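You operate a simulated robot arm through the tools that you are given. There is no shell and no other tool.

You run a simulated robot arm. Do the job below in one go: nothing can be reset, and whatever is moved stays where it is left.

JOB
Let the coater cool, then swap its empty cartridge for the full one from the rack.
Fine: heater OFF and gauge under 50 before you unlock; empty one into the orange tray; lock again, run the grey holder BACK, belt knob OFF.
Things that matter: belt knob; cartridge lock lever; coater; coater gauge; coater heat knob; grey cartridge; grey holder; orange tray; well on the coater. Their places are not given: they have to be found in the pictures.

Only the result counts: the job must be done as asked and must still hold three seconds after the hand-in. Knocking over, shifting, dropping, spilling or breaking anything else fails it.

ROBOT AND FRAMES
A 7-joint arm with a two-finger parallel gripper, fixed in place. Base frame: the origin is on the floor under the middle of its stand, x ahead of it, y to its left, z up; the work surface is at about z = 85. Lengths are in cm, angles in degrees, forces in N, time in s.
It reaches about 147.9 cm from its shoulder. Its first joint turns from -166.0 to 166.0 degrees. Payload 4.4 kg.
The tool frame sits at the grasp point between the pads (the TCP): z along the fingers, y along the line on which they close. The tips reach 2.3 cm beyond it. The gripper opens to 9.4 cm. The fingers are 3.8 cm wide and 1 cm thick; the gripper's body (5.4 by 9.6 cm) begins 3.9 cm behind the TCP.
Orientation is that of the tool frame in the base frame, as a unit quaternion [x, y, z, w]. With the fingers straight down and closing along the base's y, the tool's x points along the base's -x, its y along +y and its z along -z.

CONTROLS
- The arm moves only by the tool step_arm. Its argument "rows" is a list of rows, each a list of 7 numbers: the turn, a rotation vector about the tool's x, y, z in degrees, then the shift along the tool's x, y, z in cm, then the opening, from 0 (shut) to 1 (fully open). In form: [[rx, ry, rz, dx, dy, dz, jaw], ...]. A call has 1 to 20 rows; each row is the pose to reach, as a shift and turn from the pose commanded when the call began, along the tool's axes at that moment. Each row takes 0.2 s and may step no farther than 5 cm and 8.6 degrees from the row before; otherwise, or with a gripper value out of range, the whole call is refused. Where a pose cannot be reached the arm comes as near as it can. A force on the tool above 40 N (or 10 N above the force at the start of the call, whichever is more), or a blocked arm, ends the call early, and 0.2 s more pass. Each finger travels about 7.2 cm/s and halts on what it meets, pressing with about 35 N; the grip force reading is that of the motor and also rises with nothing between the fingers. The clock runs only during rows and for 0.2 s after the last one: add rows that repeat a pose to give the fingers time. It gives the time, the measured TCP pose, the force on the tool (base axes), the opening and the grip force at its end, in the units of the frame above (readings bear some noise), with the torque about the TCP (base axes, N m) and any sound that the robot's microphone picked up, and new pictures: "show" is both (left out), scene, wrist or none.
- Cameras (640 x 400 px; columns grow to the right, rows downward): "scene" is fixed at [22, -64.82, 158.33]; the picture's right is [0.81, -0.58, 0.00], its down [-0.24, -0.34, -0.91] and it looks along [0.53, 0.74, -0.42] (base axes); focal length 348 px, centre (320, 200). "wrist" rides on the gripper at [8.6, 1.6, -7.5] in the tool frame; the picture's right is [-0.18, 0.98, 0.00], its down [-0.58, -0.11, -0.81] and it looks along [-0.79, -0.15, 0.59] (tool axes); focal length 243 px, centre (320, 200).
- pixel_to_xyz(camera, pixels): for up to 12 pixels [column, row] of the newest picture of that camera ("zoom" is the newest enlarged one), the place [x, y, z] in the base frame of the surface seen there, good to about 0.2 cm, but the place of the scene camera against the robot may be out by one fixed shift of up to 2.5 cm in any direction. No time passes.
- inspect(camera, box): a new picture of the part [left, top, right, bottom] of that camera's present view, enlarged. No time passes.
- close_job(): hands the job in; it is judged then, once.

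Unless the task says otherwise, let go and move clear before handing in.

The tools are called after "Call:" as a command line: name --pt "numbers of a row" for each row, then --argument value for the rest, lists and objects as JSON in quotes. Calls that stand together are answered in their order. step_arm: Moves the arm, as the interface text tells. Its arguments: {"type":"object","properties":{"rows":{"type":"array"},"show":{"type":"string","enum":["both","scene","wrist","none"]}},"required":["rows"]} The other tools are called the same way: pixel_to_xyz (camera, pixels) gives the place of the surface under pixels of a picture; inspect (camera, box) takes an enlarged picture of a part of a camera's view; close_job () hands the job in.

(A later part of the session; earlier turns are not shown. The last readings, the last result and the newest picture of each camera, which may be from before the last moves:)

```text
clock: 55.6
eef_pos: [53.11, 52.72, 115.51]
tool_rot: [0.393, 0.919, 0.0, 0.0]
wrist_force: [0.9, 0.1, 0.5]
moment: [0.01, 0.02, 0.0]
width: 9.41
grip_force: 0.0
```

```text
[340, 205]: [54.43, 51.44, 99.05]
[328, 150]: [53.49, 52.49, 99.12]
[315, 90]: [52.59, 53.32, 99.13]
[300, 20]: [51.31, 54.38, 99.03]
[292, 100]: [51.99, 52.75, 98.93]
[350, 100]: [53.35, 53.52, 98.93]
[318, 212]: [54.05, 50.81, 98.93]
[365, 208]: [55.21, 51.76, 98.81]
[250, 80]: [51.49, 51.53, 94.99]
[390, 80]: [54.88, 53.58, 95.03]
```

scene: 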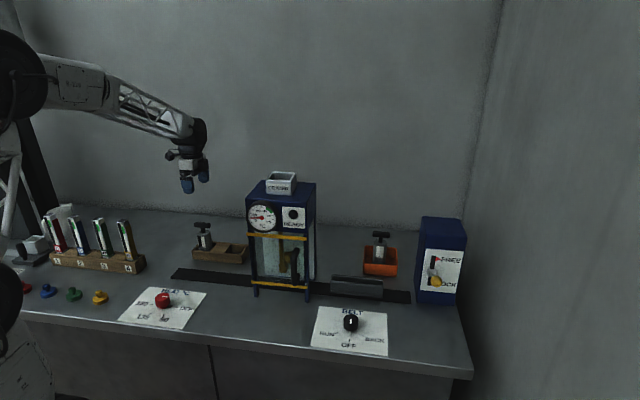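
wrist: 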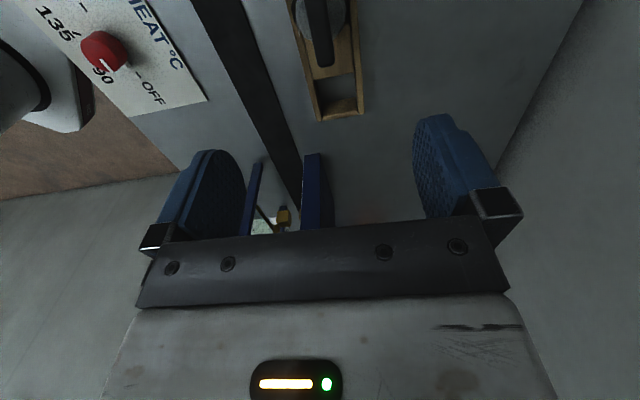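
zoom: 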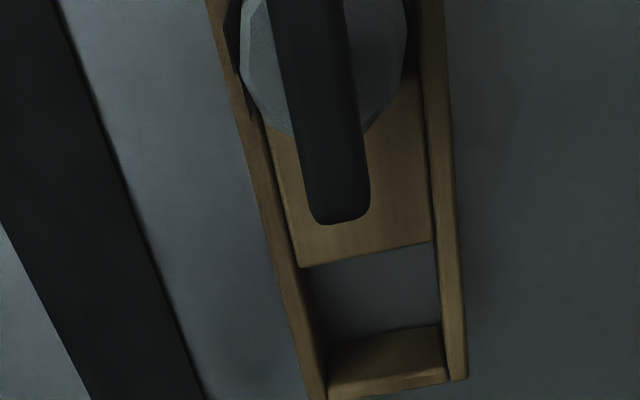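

The rack cartridge's bar has the same yaw as the coater's, with its top at z 99.1 and its centreline within about 0.1 cm of the TCP. I'll descend 17.6 cm and close on it as before.

Call:
step_arm --pt "0 0 0 0 0.1 4.5 1" --pt "0 0 0 0 0.1 9 1" --pt "0 0 0 0 0.1 13 1" --pt "0 0 0 0 0.1 16 1" --pt "0 0 0 0 0.1 17.6 1" --pt "0 0 0 0 0.1 17.6 0.6" --pt "0 0 0 0 0.1 17.6 0.35" --pt "0 0 0 0 0.1 17.6 0.2" --pt "0 0 0 0 0.1 17.6 0.08" --pt "0 0 0 0 0.1 17.6 0.08" --pt "0 0 0 0 0.1 17.6 0.08"

Call:
inspect --camera "scene" --box '[170, 190, 256, 268]'

```text
clock: 58.0
eef_pos: [53.06, 52.95, 97.88]
tool_rot: [0.393, 0.92, 0.0, 0.0]
wrist_force: [-1.1, 0.6, 0.5]
moment: [0.07, 0.03, -0.04]
width: 1.78
grip_force: 35.5
```

scene: 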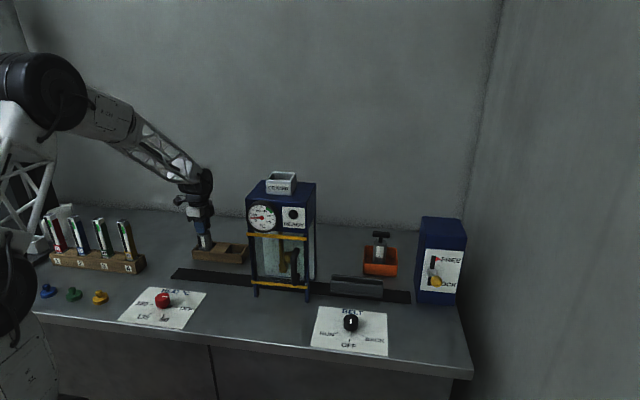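
wrist: 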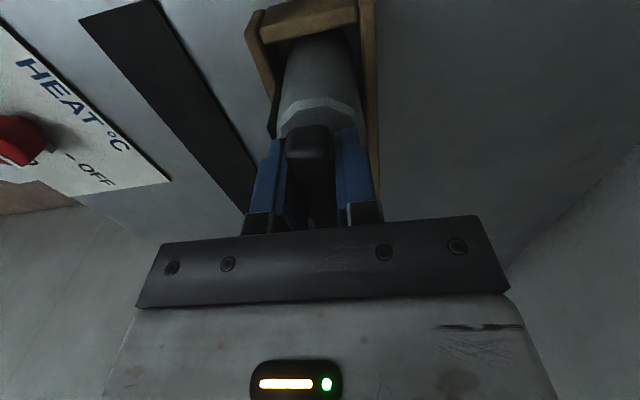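

```text
5.13 times, centred on (213, 229) of scene
```

zoom: 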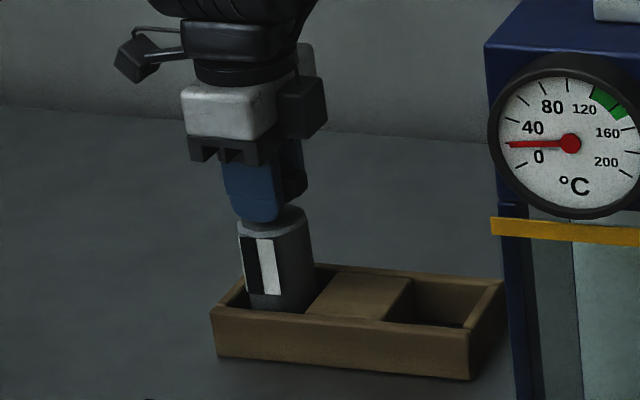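

The bar is held the same way (width 1.78). I'll lift it out straight up to z≈150.

Call:
step_arm --pt "0 0 0 0 0 -0.5 0.08" --pt "0 0 0 0 0 -1.2 0.08" --pt "0 0 0 0 0 -2.2 0.08" --pt "0 0 0 0 0 -3.5 0.08" --pt "0 0 0 0 0 -5.5 0.08" --pt "0 0 0 0 0 -8.5 0.08" --pt "0 0 0 0 0 -12.5 0.08" --pt "0 0 0 0 0 -17 0.08" --pt "0 0 0 0 0 -21.5 0.08" --pt "0 0 0 0 0 -26 0.08" --pt "0 0 0 0 0 -30.5 0.08" --pt "0 0 0 0 0 -35 0.08" --pt "0 0 0 0 0 -39.5 0.08" --pt "0 0 0 0 0 -44 0.08" --pt "0 0 0 0 0 -48 0.08" --pt "0 0 0 0 0 -51 0.08" --pt "0 0 0 0 0 -51 0.08"

```text
clock: 61.6
eef_pos: [53.05, 53.24, 148.8]
tool_rot: [0.394, 0.919, 0.0, -0.001]
wrist_force: [0.3, -0.7, -3.1]
moment: [0.04, 0.0, 0.01]
width: 1.79
grip_force: 35.4
```

scene: 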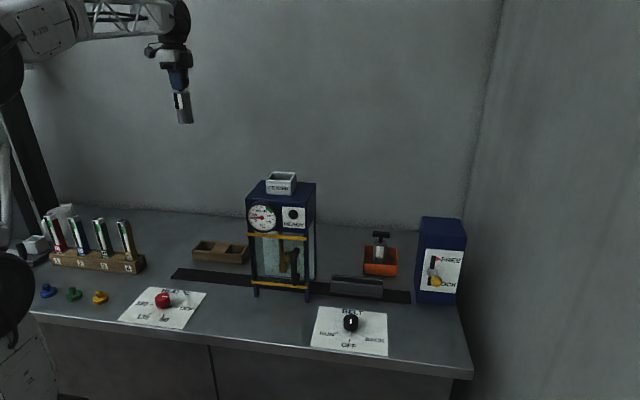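
wrist: 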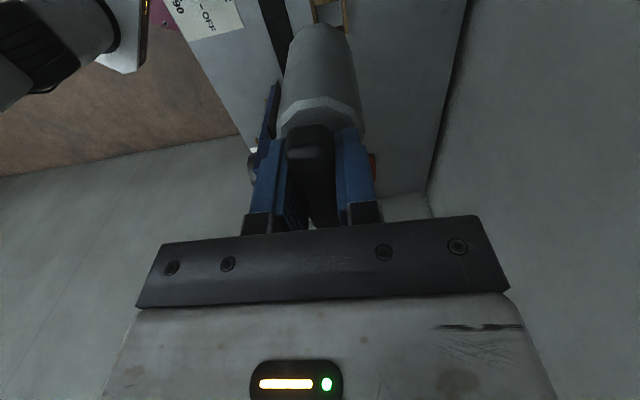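

The full cartridge hangs free. I'll move it back to exactly the pose where I picked the empty one (tool shift −35.26, −12.21), then lower to just above the well and check alignment.

Call:
step_arm --pt "0 0 0 -4.41 -1.53 0 0.08" --pt "0 0 0 -8.82 -3.05 0 0.08" --pt "0 0 0 -13.22 -4.58 0 0.08" --pt "0 0 0 -17.63 -6.11 0 0.08" --pt "0 0 0 -22.04 -7.63 0 0.08" --pt "0 0 0 -26.45 -9.16 0 0.08" --pt "0 0 0 -30.85 -10.68 0 0.08" --pt "0 0 0 -35.26 -12.21 0 0.08" --pt "0 0 0 -35.26 -12.21 0 0.08" --pt "0 0 0 -35.26 -12.21 4 0.08" --pt "0 0 0 -35.26 -12.21 8 0.08" --pt "0 0 0 -35.26 -12.21 10.5 0.08" --pt "0 0 0 -35.26 -12.21 10.5 0.08"

Call:
inspect --camera "scene" --box '[240, 100, 320, 200]'

Call:
inspect --camera "wrist" --box '[230, 0, 410, 140]'

```text
clock: 64.4
eef_pos: [68.56, 18.86, 138.66]
tool_rot: [0.393, 0.92, 0.0, 0.0]
wrist_force: [-0.3, -0.1, -2.5]
moment: [-0.01, 0.03, -0.03]
width: 1.79
grip_force: 34.7
```

scene: 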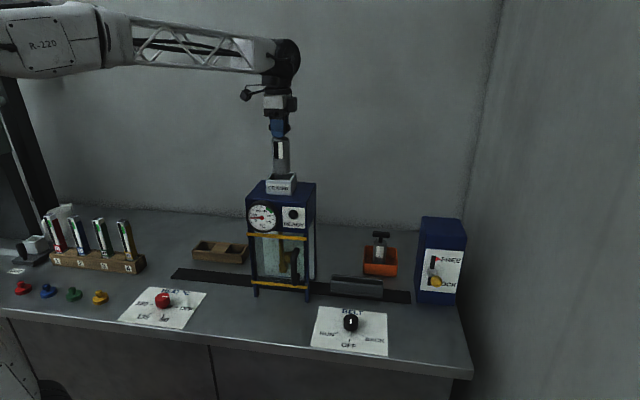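
wrist: 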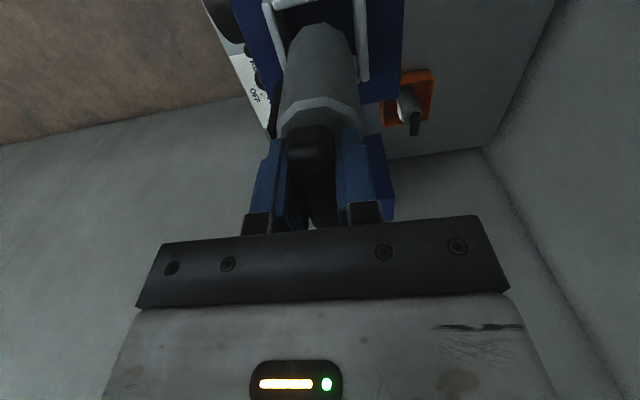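

```text
4.00 times, centred on (280, 150) of scene
```

zoom: 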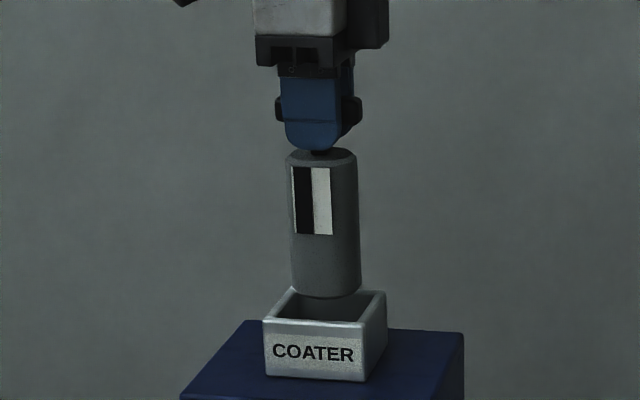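

```text
2.86 times, centred on (320, 70) of wrist
```

zoom: 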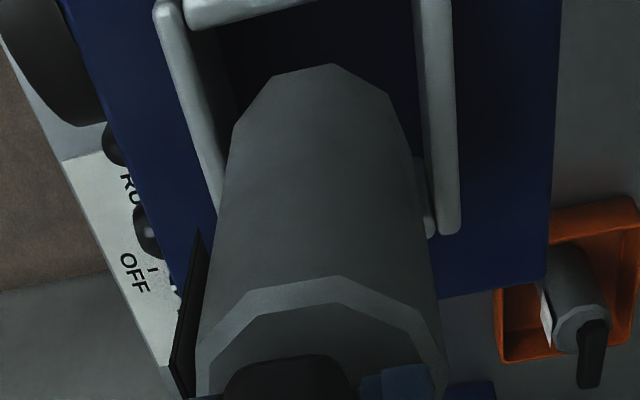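

The cartridge is in line over the well opening in both views. I'll lower it in gently.

Call:
step_arm --pt "0 0 0 0 0 1 0.08" --pt "0 0 0 0 0 2 0.08" --pt "0 0 0 0 0 3 0.08" --pt "0 0 0 0 0 4 0.08" --pt "0 0 0 0 0 4.8 0.08" --pt "0 0 0 0 0 5.3 0.08" --pt "0 0 0 0 0 5.3 0.08"

Call:
inspect --camera "scene" --box '[240, 110, 320, 200]'

```text
clock: 66.0
eef_pos: [68.86, 18.99, 133.14]
tool_rot: [0.393, 0.919, 0.001, 0.0]
wrist_force: [0.6, -0.7, -3.0]
moment: [0.0, 0.02, 0.02]
width: 1.8
grip_force: 35.0
```

scene: 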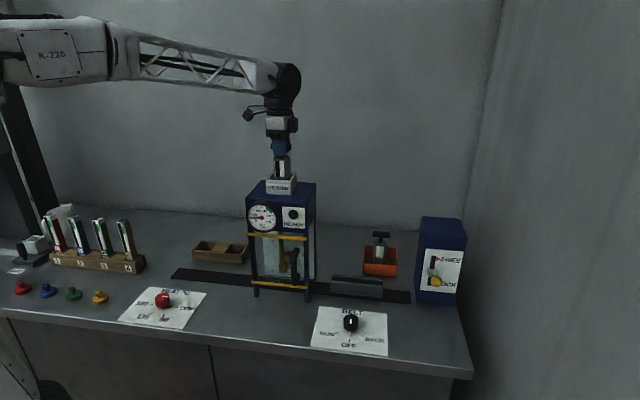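
wrist: 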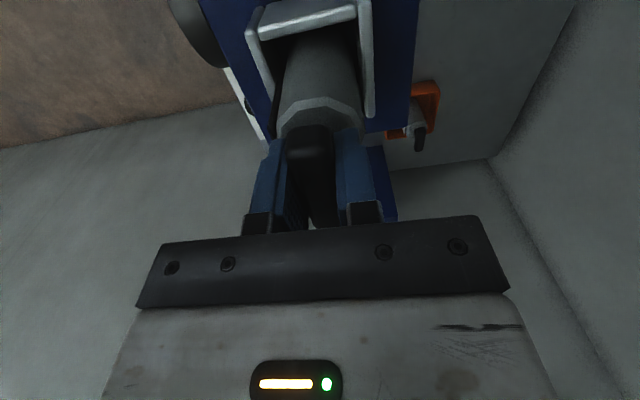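

```text
4.44 times, centred on (280, 155) of scene
```

zoom: 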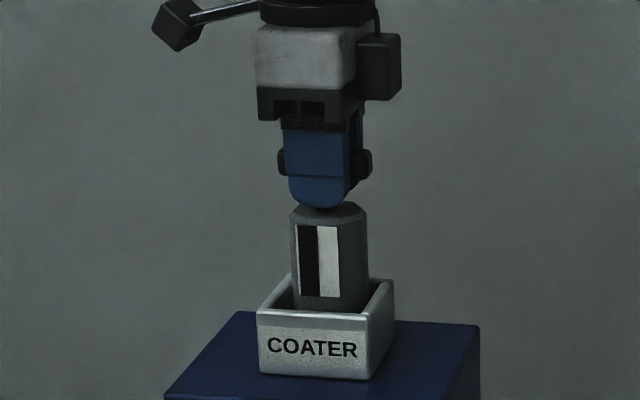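

It is inside the well with no side force. I'll lower the last few millimetres until I feel the bottom.

Call:
step_arm --pt "0 0 0 0 0 0.15 0.08" --pt "0 0 0 0 0 0.3 0.08" --pt "0 0 0 0 0 0.3 0.08" --show "none"

```text
clock: 66.8
eef_pos: [68.73, 18.82, 132.93]
tool_rot: [0.394, 0.919, 0.0, 0.0]
wrist_force: [-1.3, 4.5, 11.5]
moment: [0.52, 0.45, -0.1]
width: 1.77
grip_force: 34.8
```

Contact at almost exactly the former seating height (Fz +11.5 N). I'll press 0.1 cm more to make sure it's seated.

Call:
step_arm --pt "0 0 0 0 0 0.08 0.08" --pt "0 0 0 0 0 0.12 0.08" --pt "0 0 0 0 0 0.12 0.08"

Call:
inspect --camera "scene" --box '[250, 140, 310, 200]'

```text
clock: 67.6
eef_pos: [68.74, 18.96, 132.83]
tool_rot: [0.393, 0.92, 0.001, 0.001]
wrist_force: [7.0, -0.3, 33.4]
moment: [-0.04, -0.11, 0.01]
width: 1.81
grip_force: 34.7
```

scene: 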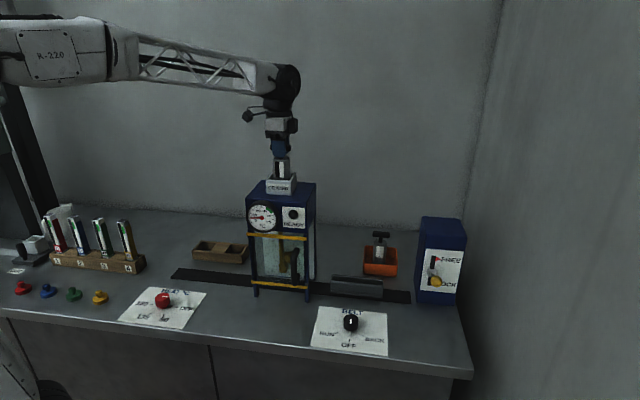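
wrist: 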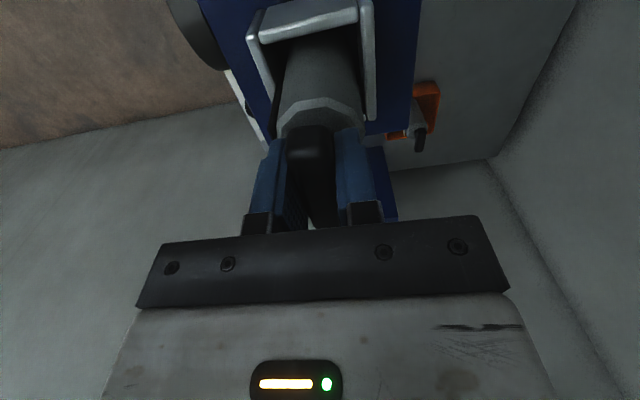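

```text
6.67 times, centred on (280, 170) of scene
```

zoom: 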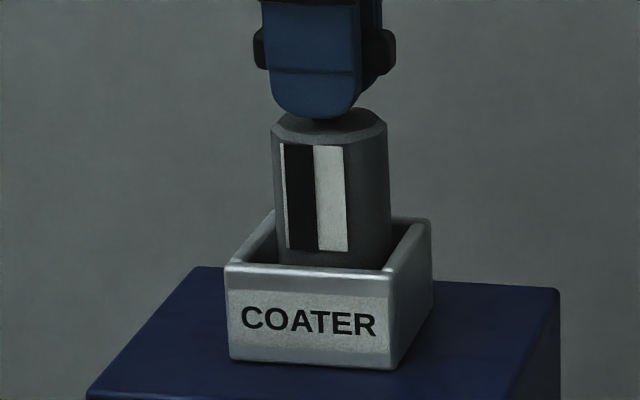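

It is firmly seated (33 N), and the label is at the same height as the old one's (zoom row 143). I'll relieve the press, open and rise.

Call:
step_arm --pt "0 0 0 0 0 -0.15 0.08" --pt "0 0 0 0 0 -0.15 0.25" --pt "0 0 0 0 0 -0.15 0.45" --pt "0 0 0 0 0 -0.15 0.65" --pt "0 0 0 0 0 -0.15 0.65" --pt "0 0 0 0 0 -2 0.65" --pt "0 0 0 0 0 -5 0.65" --pt "0 0 0 0 0 -9 0.8" --pt "0 0 0 0 0 -13 1" --pt "0 0 0 0 0 -17 1"

Call:
inspect --camera "scene" --box '[250, 140, 310, 200]'

Call:
inspect --camera "scene" --box '[410, 210, 474, 310]'

```text
clock: 69.8
eef_pos: [68.94, 19.27, 149.91]
tool_rot: [0.393, 0.92, 0.0, 0.0]
wrist_force: [-0.5, 0.5, -0.6]
moment: [-0.02, -0.01, -0.02]
width: 9.41
grip_force: 0.1
```

scene: 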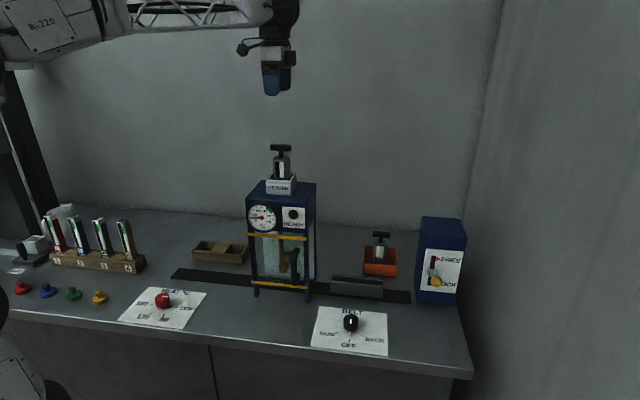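
wrist: 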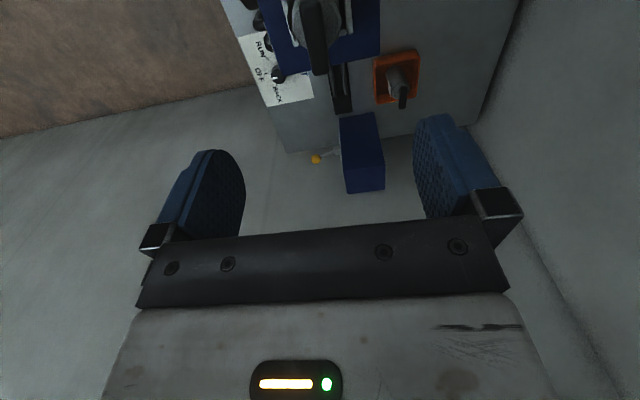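

```text
6.67 times, centred on (280, 170) of scene
```

zoom: 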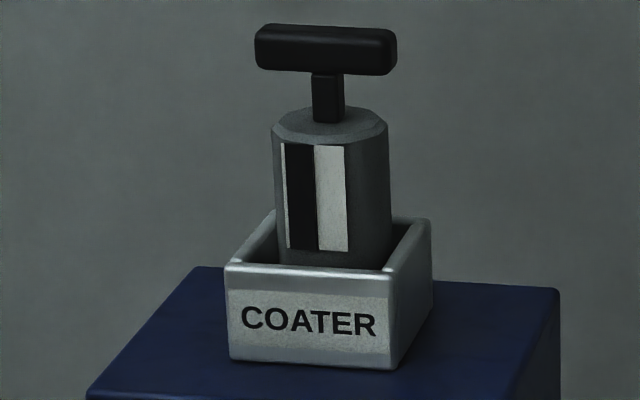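

```text
4.00 times, centred on (442, 260) of scene
```

zoom: 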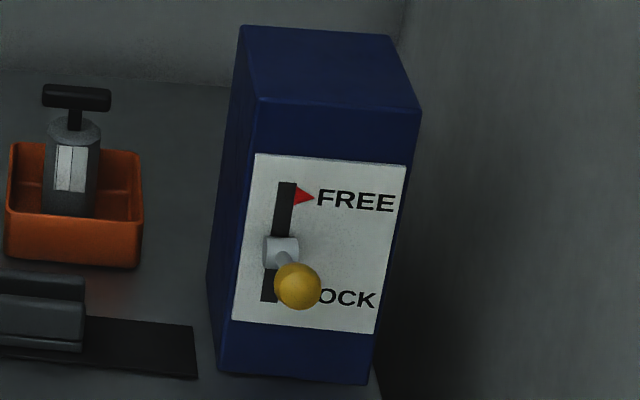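

The full cartridge is seated, and the arrow still shows FREE. I'll return to above the lever ball with the hand facing the box.

Call:
step_arm --pt "0 0 -7.5 -3.79 -0.82 0 1" --pt "0 0 -15 -7.58 -1.64 0 1" --pt "0 0 -22.5 -11.37 -2.47 0 1" --pt "0 0 -30 -15.16 -3.29 0 1" --pt "0 0 -37.5 -18.95 -4.11 0 1" --pt "0 0 -45 -22.75 -4.93 0 1" --pt "0 0 -52.5 -26.54 -5.75 0 1" --pt "0 0 -60 -30.33 -6.57 0 1" --pt "0 0 -67.5 -34.12 -7.4 0 1" --pt "0 0 -75 -37.91 -8.22 0 1" --pt "0 0 -82.5 -41.7 -9.04 0 1" --pt "0 0 -90 -45.49 -9.86 0 1" --pt "0 0 -90 -45.49 -9.86 4.7 1" --pt "0 0 -90 -45.49 -9.86 9.4 1" --pt "0 0 -90 -45.49 -9.86 14.1 1" --pt "0 0 -90 -45.49 -9.86 18.8 1" --pt "0 0 -90 -45.49 -9.86 23.5 1" --pt "0 0 -90 -45.49 -9.86 28.2 1" --pt "0 0 -90 -45.49 -9.86 32.5 1" --pt "0 0 -90 -45.49 -9.86 32.5 1"

Call:
inspect --camera "wrist" --box '[240, 0, 400, 160]'

Call:
pixel_to_xyz --camera "wrist" --pixels '[[314, 40], [300, 40], [330, 40]]'

```text
clock: 74.0
eef_pos: [93.13, -21.06, 117.08]
tool_rot: [-0.372, 0.928, -0.001, 0.0]
wrist_force: [0.0, 0.3, 0.3]
moment: [-0.02, 0.01, 0.0]
width: 9.43
grip_force: 0.0
```

scene: 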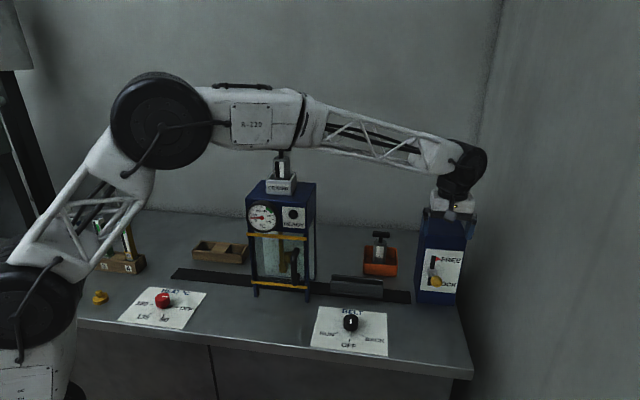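
wrist: 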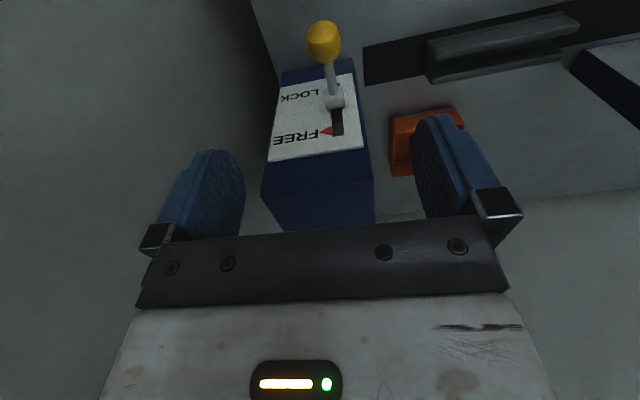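

```text
2.50 times, centred on (320, 80) of wrist
```

zoom: 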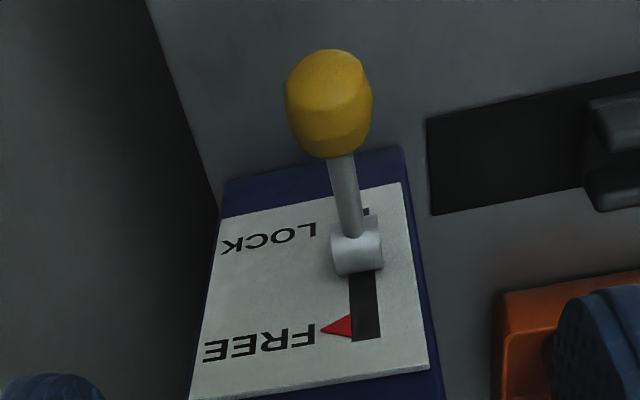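

```text
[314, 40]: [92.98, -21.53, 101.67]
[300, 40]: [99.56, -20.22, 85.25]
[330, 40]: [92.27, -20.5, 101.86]
```

The ball is at wrist (324,41), about 0.3 cm off in tool y, with its centre at about z 100.5. I'll descend around it and grip.

Call:
step_arm --pt "0 0 0 -0.1 0.3 4.5 1" --pt "0 0 0 -0.1 0.3 9 1" --pt "0 0 0 -0.1 0.3 13 1" --pt "0 0 0 -0.1 0.3 16.4 1" --pt "0 0 0 -0.1 0.3 16.4 0.6" --pt "0 0 0 -0.1 0.3 16.4 0.4" --pt "0 0 0 -0.1 0.3 16.4 0.25" --pt "0 0 0 -0.1 0.3 16.4 0.25" --show "wrist"

```text
clock: 75.8
eef_pos: [93.07, -20.39, 100.99]
tool_rot: [-0.373, 0.928, -0.001, 0.0]
wrist_force: [21.7, -12.7, -4.9]
moment: [-0.1, 0.06, 0.08]
width: 3.44
grip_force: 12.8
```

wrist: 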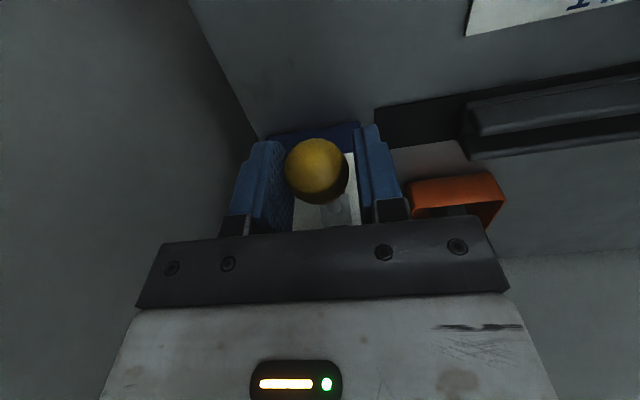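

The −y finger touches first (about −24 N along tool y), so I'll shift −0.2 there and complete the grip.

Call:
step_arm --pt "0 0 0 0 -0.1 0.15 0.3" --pt "0 0 0 0 -0.2 0.3 0.3" --pt "0 0 0 0 -0.22 0.3 0.25" --pt "0 0 0 0 -0.22 0.3 0.25" --show "wrist"

```text
clock: 76.8
eef_pos: [93.03, -20.5, 100.72]
tool_rot: [-0.372, 0.928, 0.0, 0.0]
wrist_force: [20.7, -12.4, 3.6]
moment: [0.07, -0.34, 0.09]
width: 3.37
grip_force: 11.6
```

wrist: 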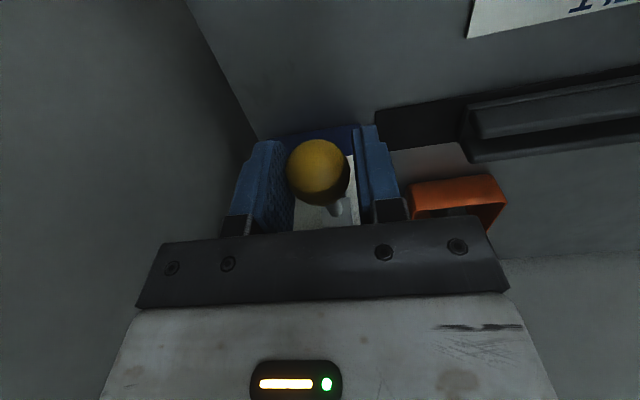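

Width is 3.37 and the load is still one-sided. I'll shift another −0.2 along tool y.

Call:
step_arm --pt "0 0 0 0 -0.1 0 0.28" --pt "0 0 0 0 -0.18 0 0.28" --pt "0 0 0 0 -0.18 0 0.28" --show "none"

```text
clock: 77.6
eef_pos: [93.2, -20.69, 100.53]
tool_rot: [-0.373, 0.928, 0.001, 0.0]
wrist_force: [0.0, 1.5, 2.8]
moment: [0.13, -0.07, -0.03]
width: 3.12
grip_force: 44.8
```

Balanced grip now (width 3.12). I'll push the ball down along the arc to LOCK.

Call:
step_arm --pt "0 0 0 0.15 0 0.53 0.28" --pt "0 0 0 0.27 0 1.21 0.28" --pt "0 0 0 0.34 0 1.9 0.28" --pt "0 0 0 0.35 0 2.59 0.28" --pt "0 0 0 0.29 0 3.27 0.28" --pt "0 0 0 0.18 0 3.95 0.28" --pt "0 0 0 0.04 0 4.49 0.28" --pt "0 0 0 -0.08 0 4.88 0.28" --pt "0 0 0 -0.15 0 5.3 0.28"

```text
clock: 79.6
eef_pos: [93.24, -20.73, 95.62]
tool_rot: [-0.373, 0.928, 0.0, 0.0]
wrist_force: [-18.7, 3.1, 9.5]
moment: [-0.24, 0.29, 0.16]
width: 3.11
grip_force: 45.3
stopped in row 9: the force on the tool passed its limit at 44 N (the readings are from after the stop); the commanded pose is now the measured one
```

scene: 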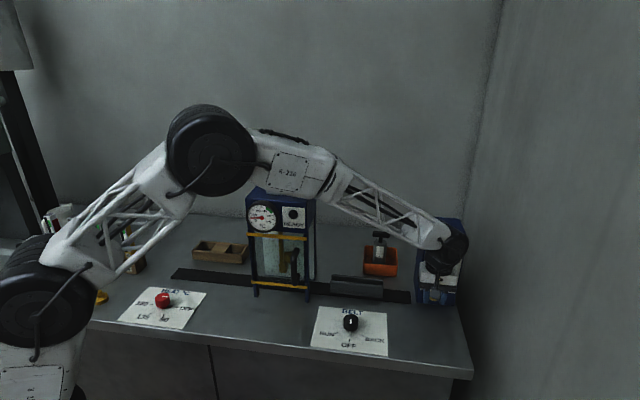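
wrist: 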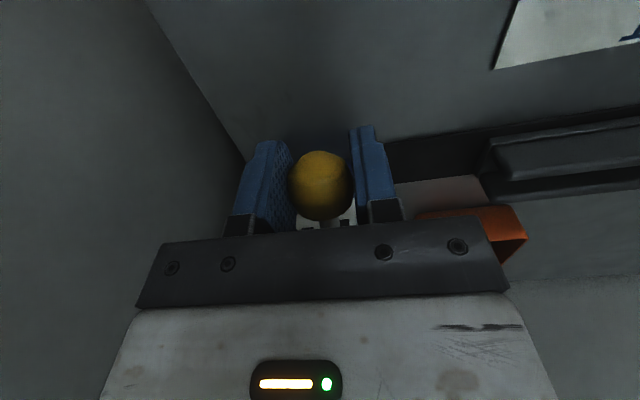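

It stopped against resistance at z 95.6, close to the original LOCK height. I'll release, rise and check the arrow.

Call:
step_arm --pt "0 0 0 0 0 0 0.5" --pt "0 0 0 0 0 0 0.8" --pt "0 0 0 0 0 0 1" --pt "0 0 0 0 0 -4 1" --pt "0 0 0 0 0 -8 1" --pt "0 0 0 0 0 -12.5 1" --pt "0 0 0 0 0 -17 1" --pt "0 0 0 0 0 -21.5 1" --pt "0 0 0 0 0 -26 1"

Call:
inspect --camera "scene" --box '[410, 210, 474, 310]'

Call:
inspect --camera "wrist" --box '[240, 0, 400, 160]'

Call:
inspect --camera "scene" --box '[300, 265, 420, 360]'

Call:
pixel_to_xyz --camera "zoom" --pixels '[[267, 210], [267, 275], [180, 270], [262, 312], [347, 284], [267, 190], [230, 220], [308, 225]]'

```text
clock: 81.6
eef_pos: [93.19, -20.47, 121.5]
tool_rot: [-0.372, 0.928, 0.0, -0.001]
wrist_force: [-0.1, -1.3, -0.5]
moment: [0.01, -0.05, -0.01]
width: 9.37
grip_force: 0.1
```

scene: 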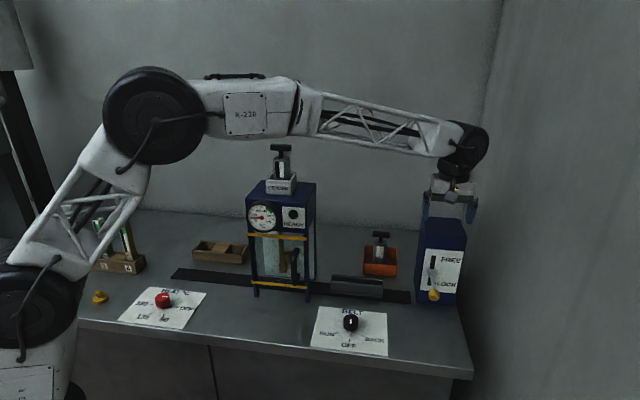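
wrist: 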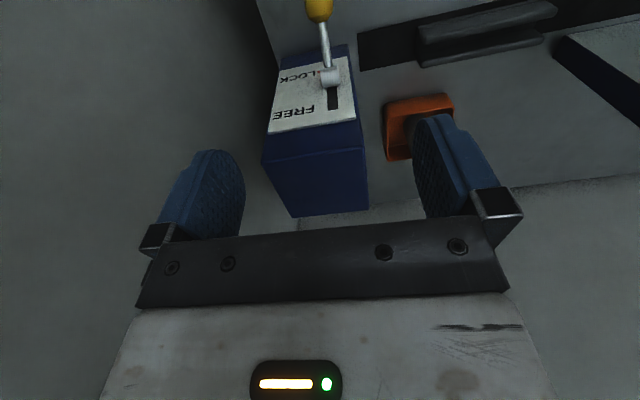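

```text
4.00 times, centred on (442, 260) of scene
```

zoom: 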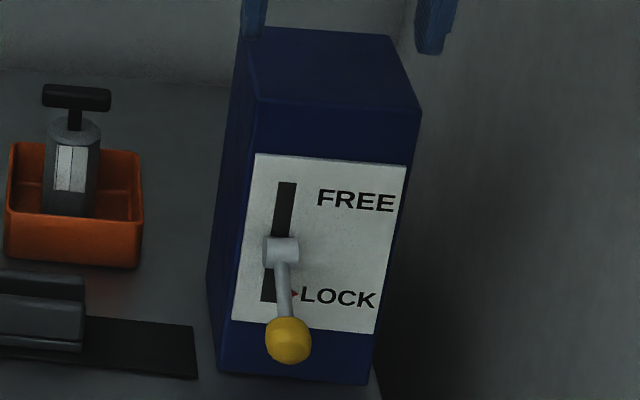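

```text
2.50 times, centred on (320, 80) of wrist
```

zoom: 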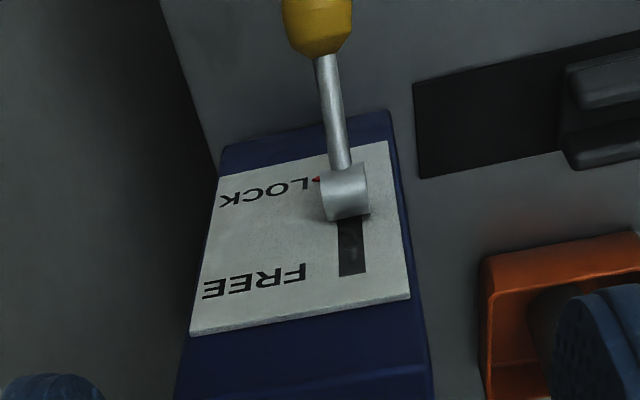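

```text
4.21 times, centred on (360, 312) of scene
```

zoom: 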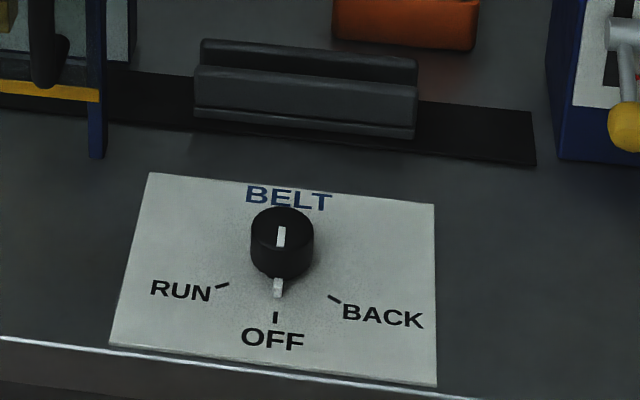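

```text
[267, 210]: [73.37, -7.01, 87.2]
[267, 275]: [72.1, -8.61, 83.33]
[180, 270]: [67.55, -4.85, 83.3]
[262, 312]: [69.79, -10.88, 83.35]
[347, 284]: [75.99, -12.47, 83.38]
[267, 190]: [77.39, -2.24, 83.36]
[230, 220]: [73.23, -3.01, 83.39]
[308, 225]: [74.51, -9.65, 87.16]
```

The red arrow is back at LOCK. Next is the belt knob, whose pointer is at OFF (zoom 277,287); I'll measure the ticks and the knob precisely.

Call:
pixel_to_xyz --camera "zoom" --pixels '[[222, 285], [275, 317], [334, 298], [282, 228], [277, 290], [281, 245], [281, 226], [252, 232], [312, 232], [283, 208], [305, 85], [530, 160]]'

Call:
inspect --camera "scene" --box '[325, 305, 375, 337]'

```text
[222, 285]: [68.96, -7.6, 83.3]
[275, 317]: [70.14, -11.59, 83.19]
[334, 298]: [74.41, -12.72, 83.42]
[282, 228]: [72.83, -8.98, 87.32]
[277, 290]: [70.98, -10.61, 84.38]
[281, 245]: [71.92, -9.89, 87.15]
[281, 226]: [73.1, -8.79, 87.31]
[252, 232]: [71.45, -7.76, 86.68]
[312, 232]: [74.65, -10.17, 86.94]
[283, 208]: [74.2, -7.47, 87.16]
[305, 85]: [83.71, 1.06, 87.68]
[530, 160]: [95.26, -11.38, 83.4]
```

```text
12.50 times, centred on (350, 321) of scene
```

zoom: 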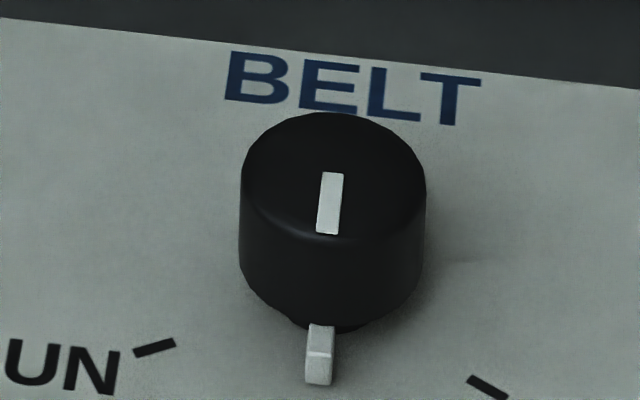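

Belt knob centre is about (73.2, −8.7), with OFF at 223.5° and BACK +60° from it. I'll hover over the knob with the hand turned so that it can swing 60° comfortably.

Call:
step_arm --pt "0 0 4.8 0.9 3.19 1 1" --pt "0 0 9.6 1.8 6.38 3 1" --pt "0 0 14.4 2.7 9.57 6 1" --pt "0 0 19.2 3.6 12.75 9 1" --pt "0 0 24.0 4.5 15.94 12 1" --pt "0 0 28.8 5.41 19.13 15 1" --pt "0 0 33.7 6.31 22.32 17.5 1" --pt "0 0 33.7 6.31 22.32 17.5 1"

Call:
inspect --camera "wrist" --box '[240, 0, 400, 100]'

```text
clock: 83.4
eef_pos: [73.18, -8.46, 103.81]
tool_rot: [-0.086, 0.996, 0.0, 0.001]
wrist_force: [0.3, 0.3, 0.1]
moment: [0.06, 0.0, -0.01]
width: 9.42
grip_force: 0.1
```

scene: 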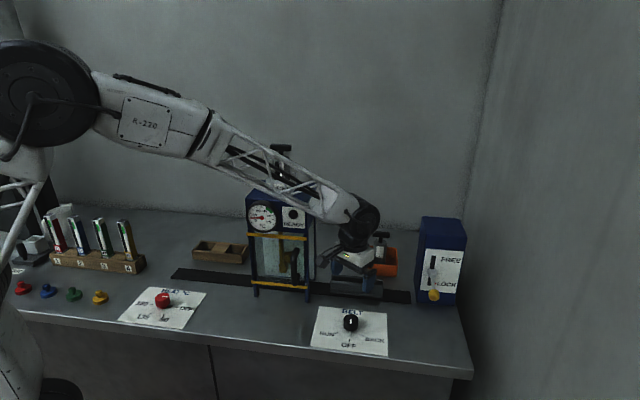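
wrist: 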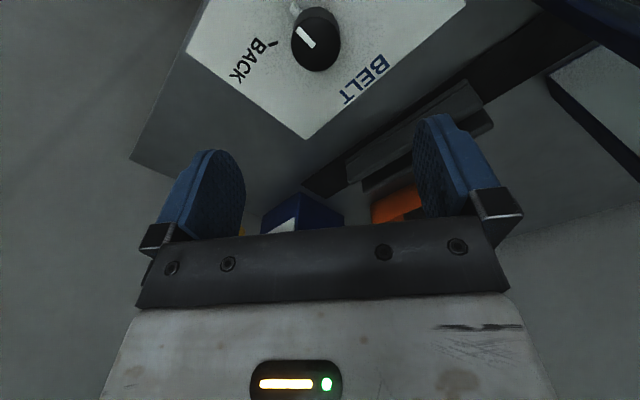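

```text
4.00 times, centred on (320, 50) of wrist
```

zoom: 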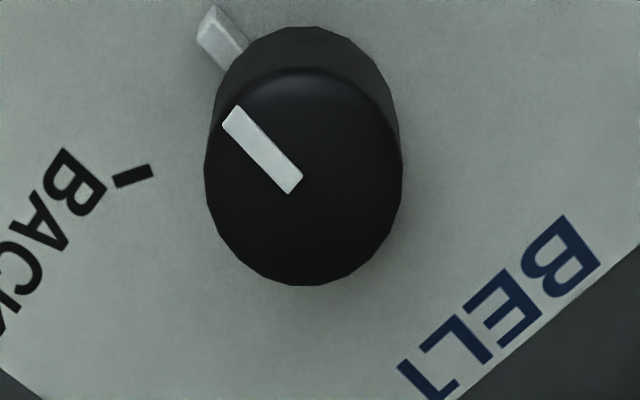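

The knob is at wrist (316,44), with the pointer still toward OFF. I'll measure its edges to centre the grip.

Call:
pixel_to_xyz --camera "zoom" --pixels '[[133, 176], [303, 278], [303, 75], [210, 175], [398, 175], [303, 177], [240, 115], [293, 185]]'

```text
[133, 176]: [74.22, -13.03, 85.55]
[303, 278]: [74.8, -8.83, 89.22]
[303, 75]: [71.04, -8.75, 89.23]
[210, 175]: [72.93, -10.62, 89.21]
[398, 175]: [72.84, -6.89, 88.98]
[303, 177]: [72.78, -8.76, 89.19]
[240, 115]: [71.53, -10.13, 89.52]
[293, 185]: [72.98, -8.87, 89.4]
```

Knob centre comes out at about (73.1, −8.77). I'll shift −0.3 along tool y, descend to z≈88.9, close gently and look at the balance.

Call:
step_arm --pt "0 0 0 0 -0.3 4.5 1" --pt "0 0 0 0 -0.3 9 1" --pt "0 0 0 0 -0.3 13 1" --pt "0 0 0 0 -0.3 14.9 1" --pt "0 0 0 0 -0.3 14.9 1" --show "wrist"

Call:
inspect --camera "wrist" --box '[220, 80, 420, 240]'

```text
clock: 84.6
eef_pos: [73.38, -8.97, 89.22]
tool_rot: [-0.087, 0.996, -0.001, 0.0]
wrist_force: [0.8, 0.6, 0.3]
moment: [-0.03, 0.03, 0.01]
width: 9.39
grip_force: 0.1
```

wrist: 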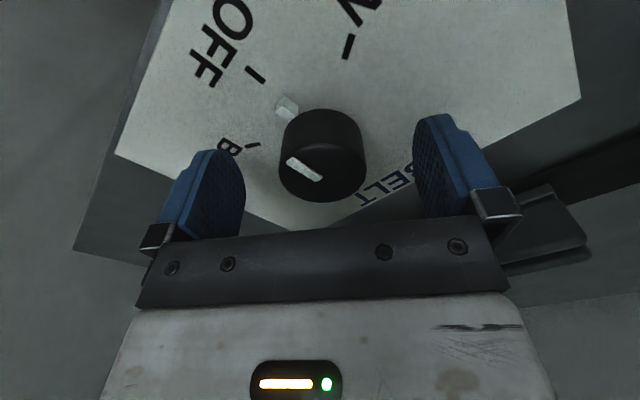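

```text
2.50 times, centred on (320, 160) of wrist
```

zoom: 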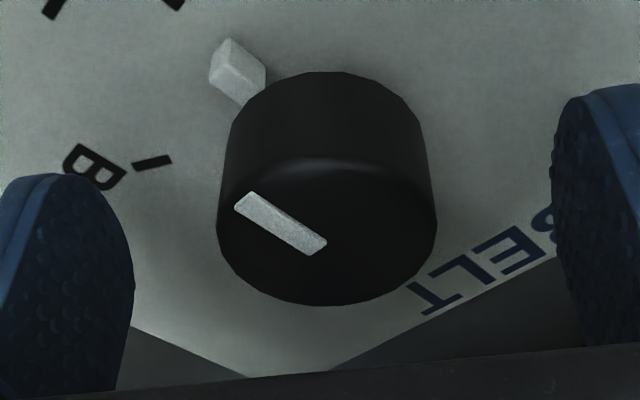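

The knob centre is about 0.1 cm off in tool x and y. I'll correct that, then close gently.

Call:
step_arm --pt "0 0 0 0.1 0.12 0.15 0.8" --pt "0 0 0 0.1 0.12 0.15 0.55" --pt "0 0 0 0.1 0.12 0.15 0.4" --pt "0 0 0 0.1 0.12 0.15 0.4" --pt "0 0 0 0.1 0.12 0.15 0.4" --show "wrist"

```text
clock: 85.8
eef_pos: [73.14, -8.96, 88.98]
tool_rot: [-0.087, 0.996, 0.0, 0.0]
wrist_force: [-3.4, 13.5, 1.6]
moment: [0.23, 0.14, -0.03]
width: 4.32
grip_force: 6.2
```

wrist: 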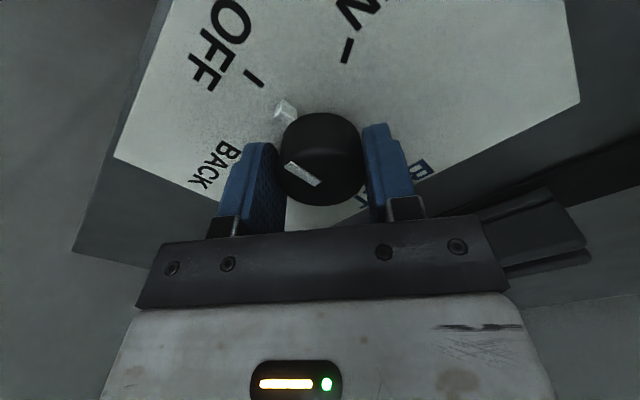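

The +y finger touches first (+13.5 N, width 4.32). I'll shift +0.14 along tool y to balance.

Call:
step_arm --pt "0 0 0 0 0.08 0 0.4" --pt "0 0 0 0 0.15 0 0.38" --pt "0 0 0 0 0.15 0 0.38" --show "none"

```text
clock: 86.6
eef_pos: [73.35, -8.94, 89.07]
tool_rot: [-0.087, 0.996, 0.0, 0.0]
wrist_force: [0.9, 10.2, 3.0]
moment: [0.58, 0.43, -0.01]
width: 4.16
grip_force: 44.9
```

Both fingers hold the knob now (grip 45 N). I'll turn it +60° toward BACK, in small steps.

Call:
step_arm --pt "0 0 -6 0 0 0 0.38" --pt "0 0 -12 0 0 0 0.38" --pt "0 0 -18 0 0 0 0.38" --pt "0 0 -24 0 0 0 0.38" --pt "0 0 -30 0 0 0 0.38"

```text
clock: 87.2
eef_pos: [73.35, -8.84, 88.94]
tool_rot: [-0.165, 0.986, 0.0, 0.0]
wrist_force: [-8.2, 7.3, 12.2]
moment: [0.46, 0.94, -0.01]
width: 4.15
grip_force: 44.8
stopped in row 2: the force on the tool passed its limit at 43 N (the readings are from after the stop); the commanded pose is now the measured one
```

scene: 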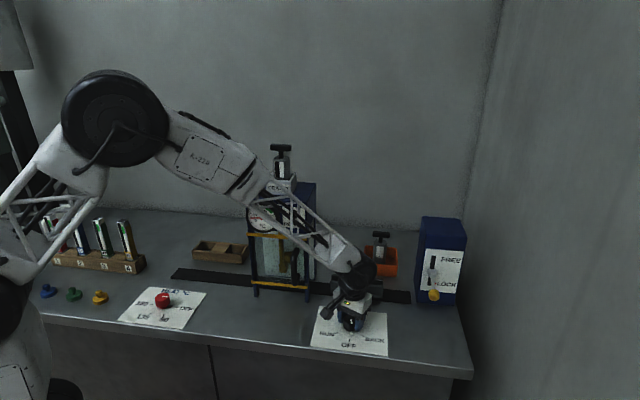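
wrist: 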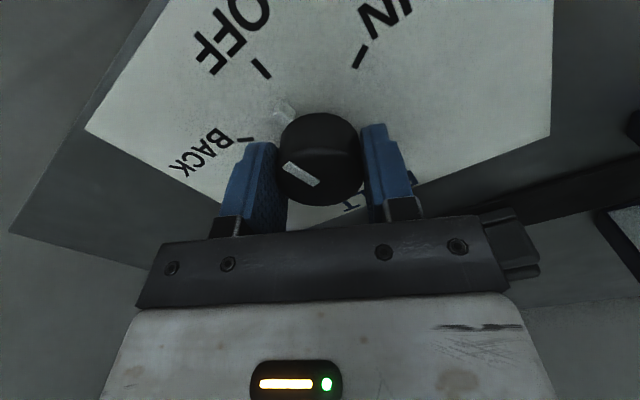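

It turned 9° before the side force tripped, and that load has now relaxed. I'll loosen the grip slightly and continue.

Call:
step_arm --pt "0 0 0 0 0 -0.05 0.43" --pt "0 0 0 0 0 -0.05 0.43" --pt "0 0 -5 0 0 -0.05 0.43" --pt "0 0 -10 0 0 -0.05 0.43" --pt "0 0 -15 0 0 -0.05 0.43" --pt "0 0 -20 0 0 -0.05 0.43" --show "wrist"

```text
clock: 88.6
eef_pos: [73.32, -8.74, 89.01]
tool_rot: [-0.334, 0.943, 0.0, 0.0]
wrist_force: [-22.2, 28.0, 15.0]
moment: [-0.29, 0.79, -0.04]
width: 4.16
grip_force: 45.1
```

wrist: 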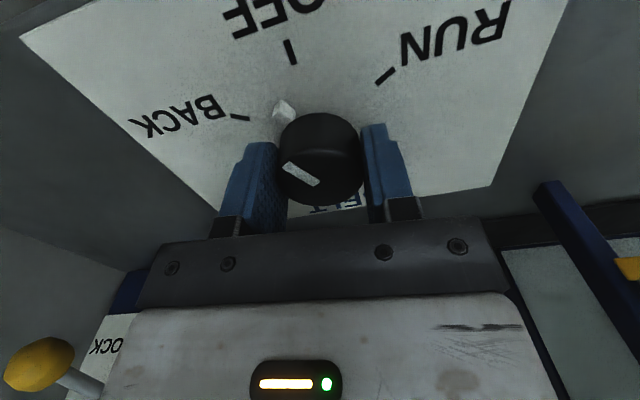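

Turned 29° so far; the load is along tool +y, so I'll shift +0.12 there while continuing the turn.

Call:
step_arm --pt "0 0 0 0 0.08 -0.05 0.43" --pt "0 0 0 0 0.15 -0.05 0.43" --pt "0 0 -5 0 0.15 -0.05 0.43" --pt "0 0 -10 0 0.15 -0.05 0.43" --pt "0 0 -15 0 0.15 -0.05 0.43" --pt "0 0 -20 0 0.15 -0.05 0.43" --pt "0 0 -25 0 0.15 -0.05 0.43" --pt "0 0 -30.5 0 0.15 -0.05 0.43"

```text
clock: 90.0
eef_pos: [73.25, -8.78, 89.02]
tool_rot: [-0.478, 0.879, 0.0, 0.0]
wrist_force: [12.3, -0.6, -6.1]
moment: [0.05, 0.43, 0.0]
width: 4.17
grip_force: 45.2
stopped in row 6: the force on the tool passed its limit at 51 N (the readings are from after the stop); the commanded pose is now the measured one
```

scene: 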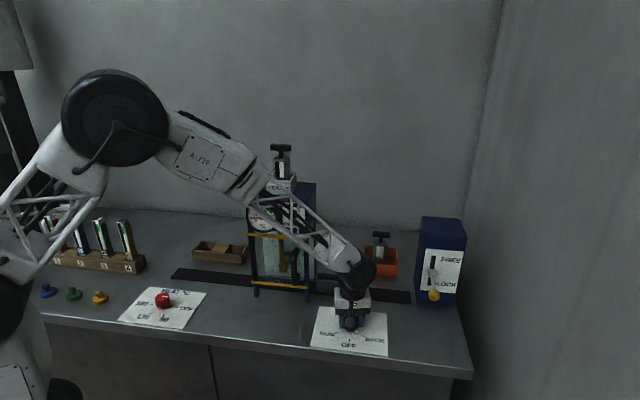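
wrist: 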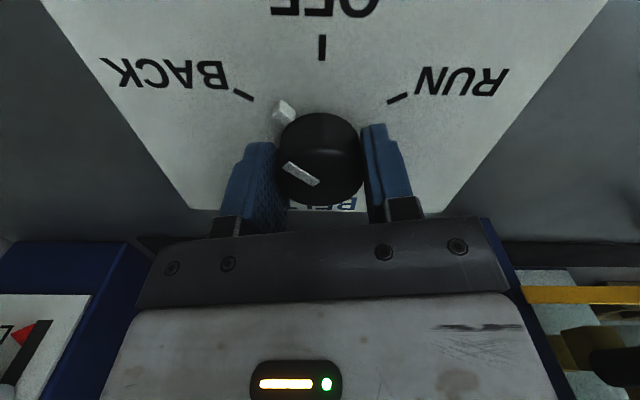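

The knob has turned 47° of 60°. At wrist (25,335) I see the lever panel's red arrow, so I'll check which label it marks before going on.

Call:
inspect --camera "wrist" --box '[0, 280, 160, 400]'

Call:
inspect --camera "scene" --box '[410, 210, 474, 310]'

Call:
inspect --camera "scene" --box '[160, 250, 420, 310]'

```text
3.33 times, centred on (80, 340) of wrist
```

zoom: 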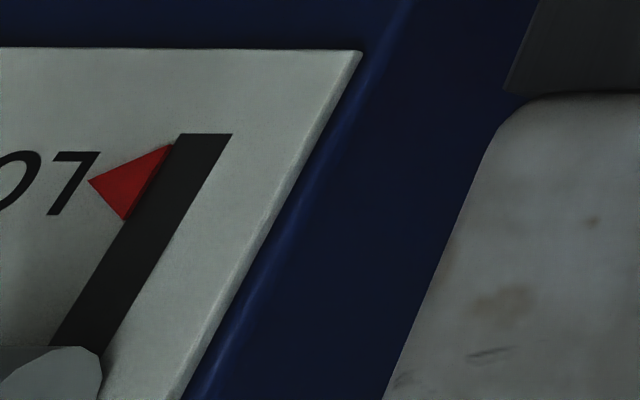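

```text
4.00 times, centred on (442, 260) of scene
```

zoom: 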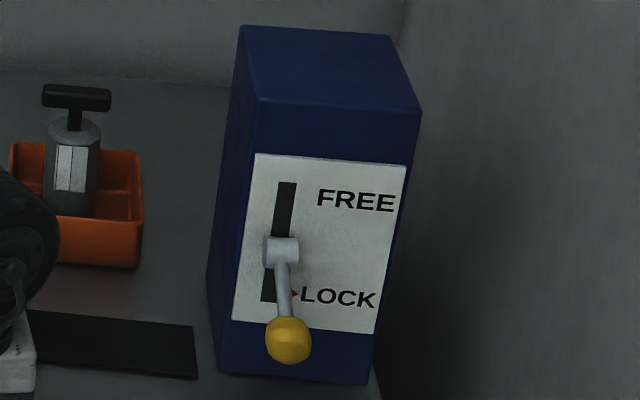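

```text
2.46 times, centred on (290, 280) of scene
```

zoom: 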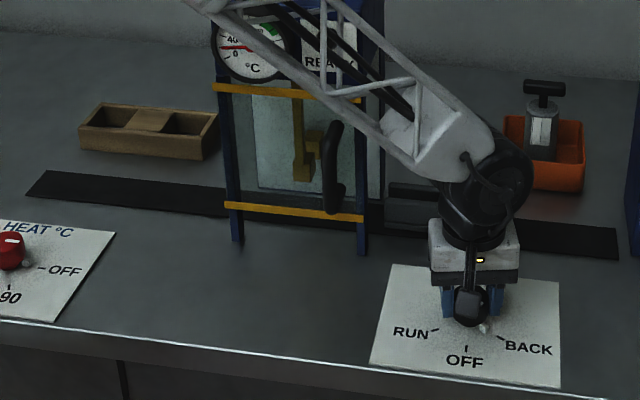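

The arrow is at LOCK. The grey holder has started sliding left (its left end is now at about scene 318, was 331), so BACK is engaging; I'll finish the turn to the BACK tick.

Call:
step_arm --pt "0 0 -5 0 0 0 0.43" --pt "0 0 -10 0 0 0 0.43" --pt "0 0 -13 0 0 0 0.43"

Call:
inspect --camera "scene" --box '[160, 250, 420, 310]'

```text
clock: 90.8
eef_pos: [73.21, -8.78, 89.03]
tool_rot: [-0.574, 0.819, 0.0, 0.0]
wrist_force: [24.0, -6.5, -11.1]
moment: [-0.24, 0.8, -0.56]
width: 4.17
grip_force: 44.9
```

scene: 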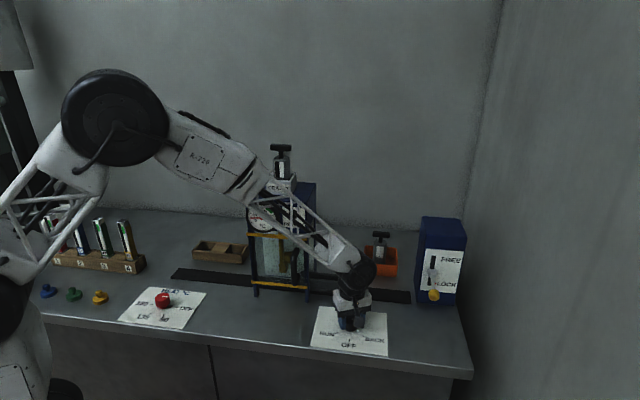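
wrist: 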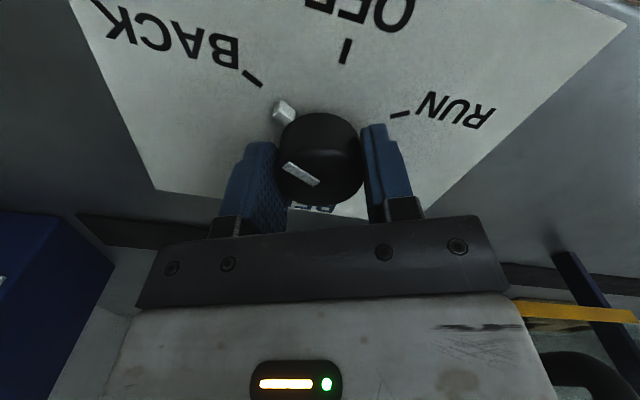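

```text
2.46 times, centred on (290, 280) of scene
```

zoom: 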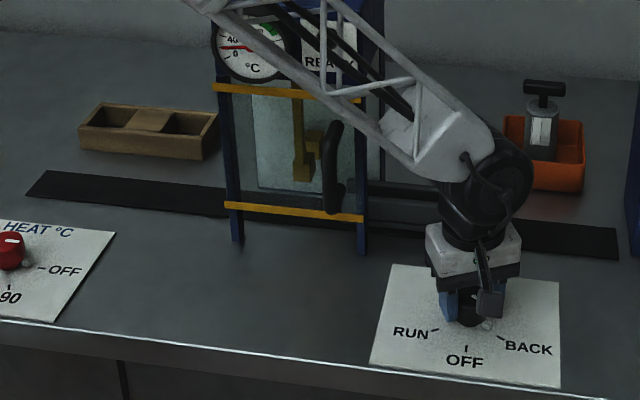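

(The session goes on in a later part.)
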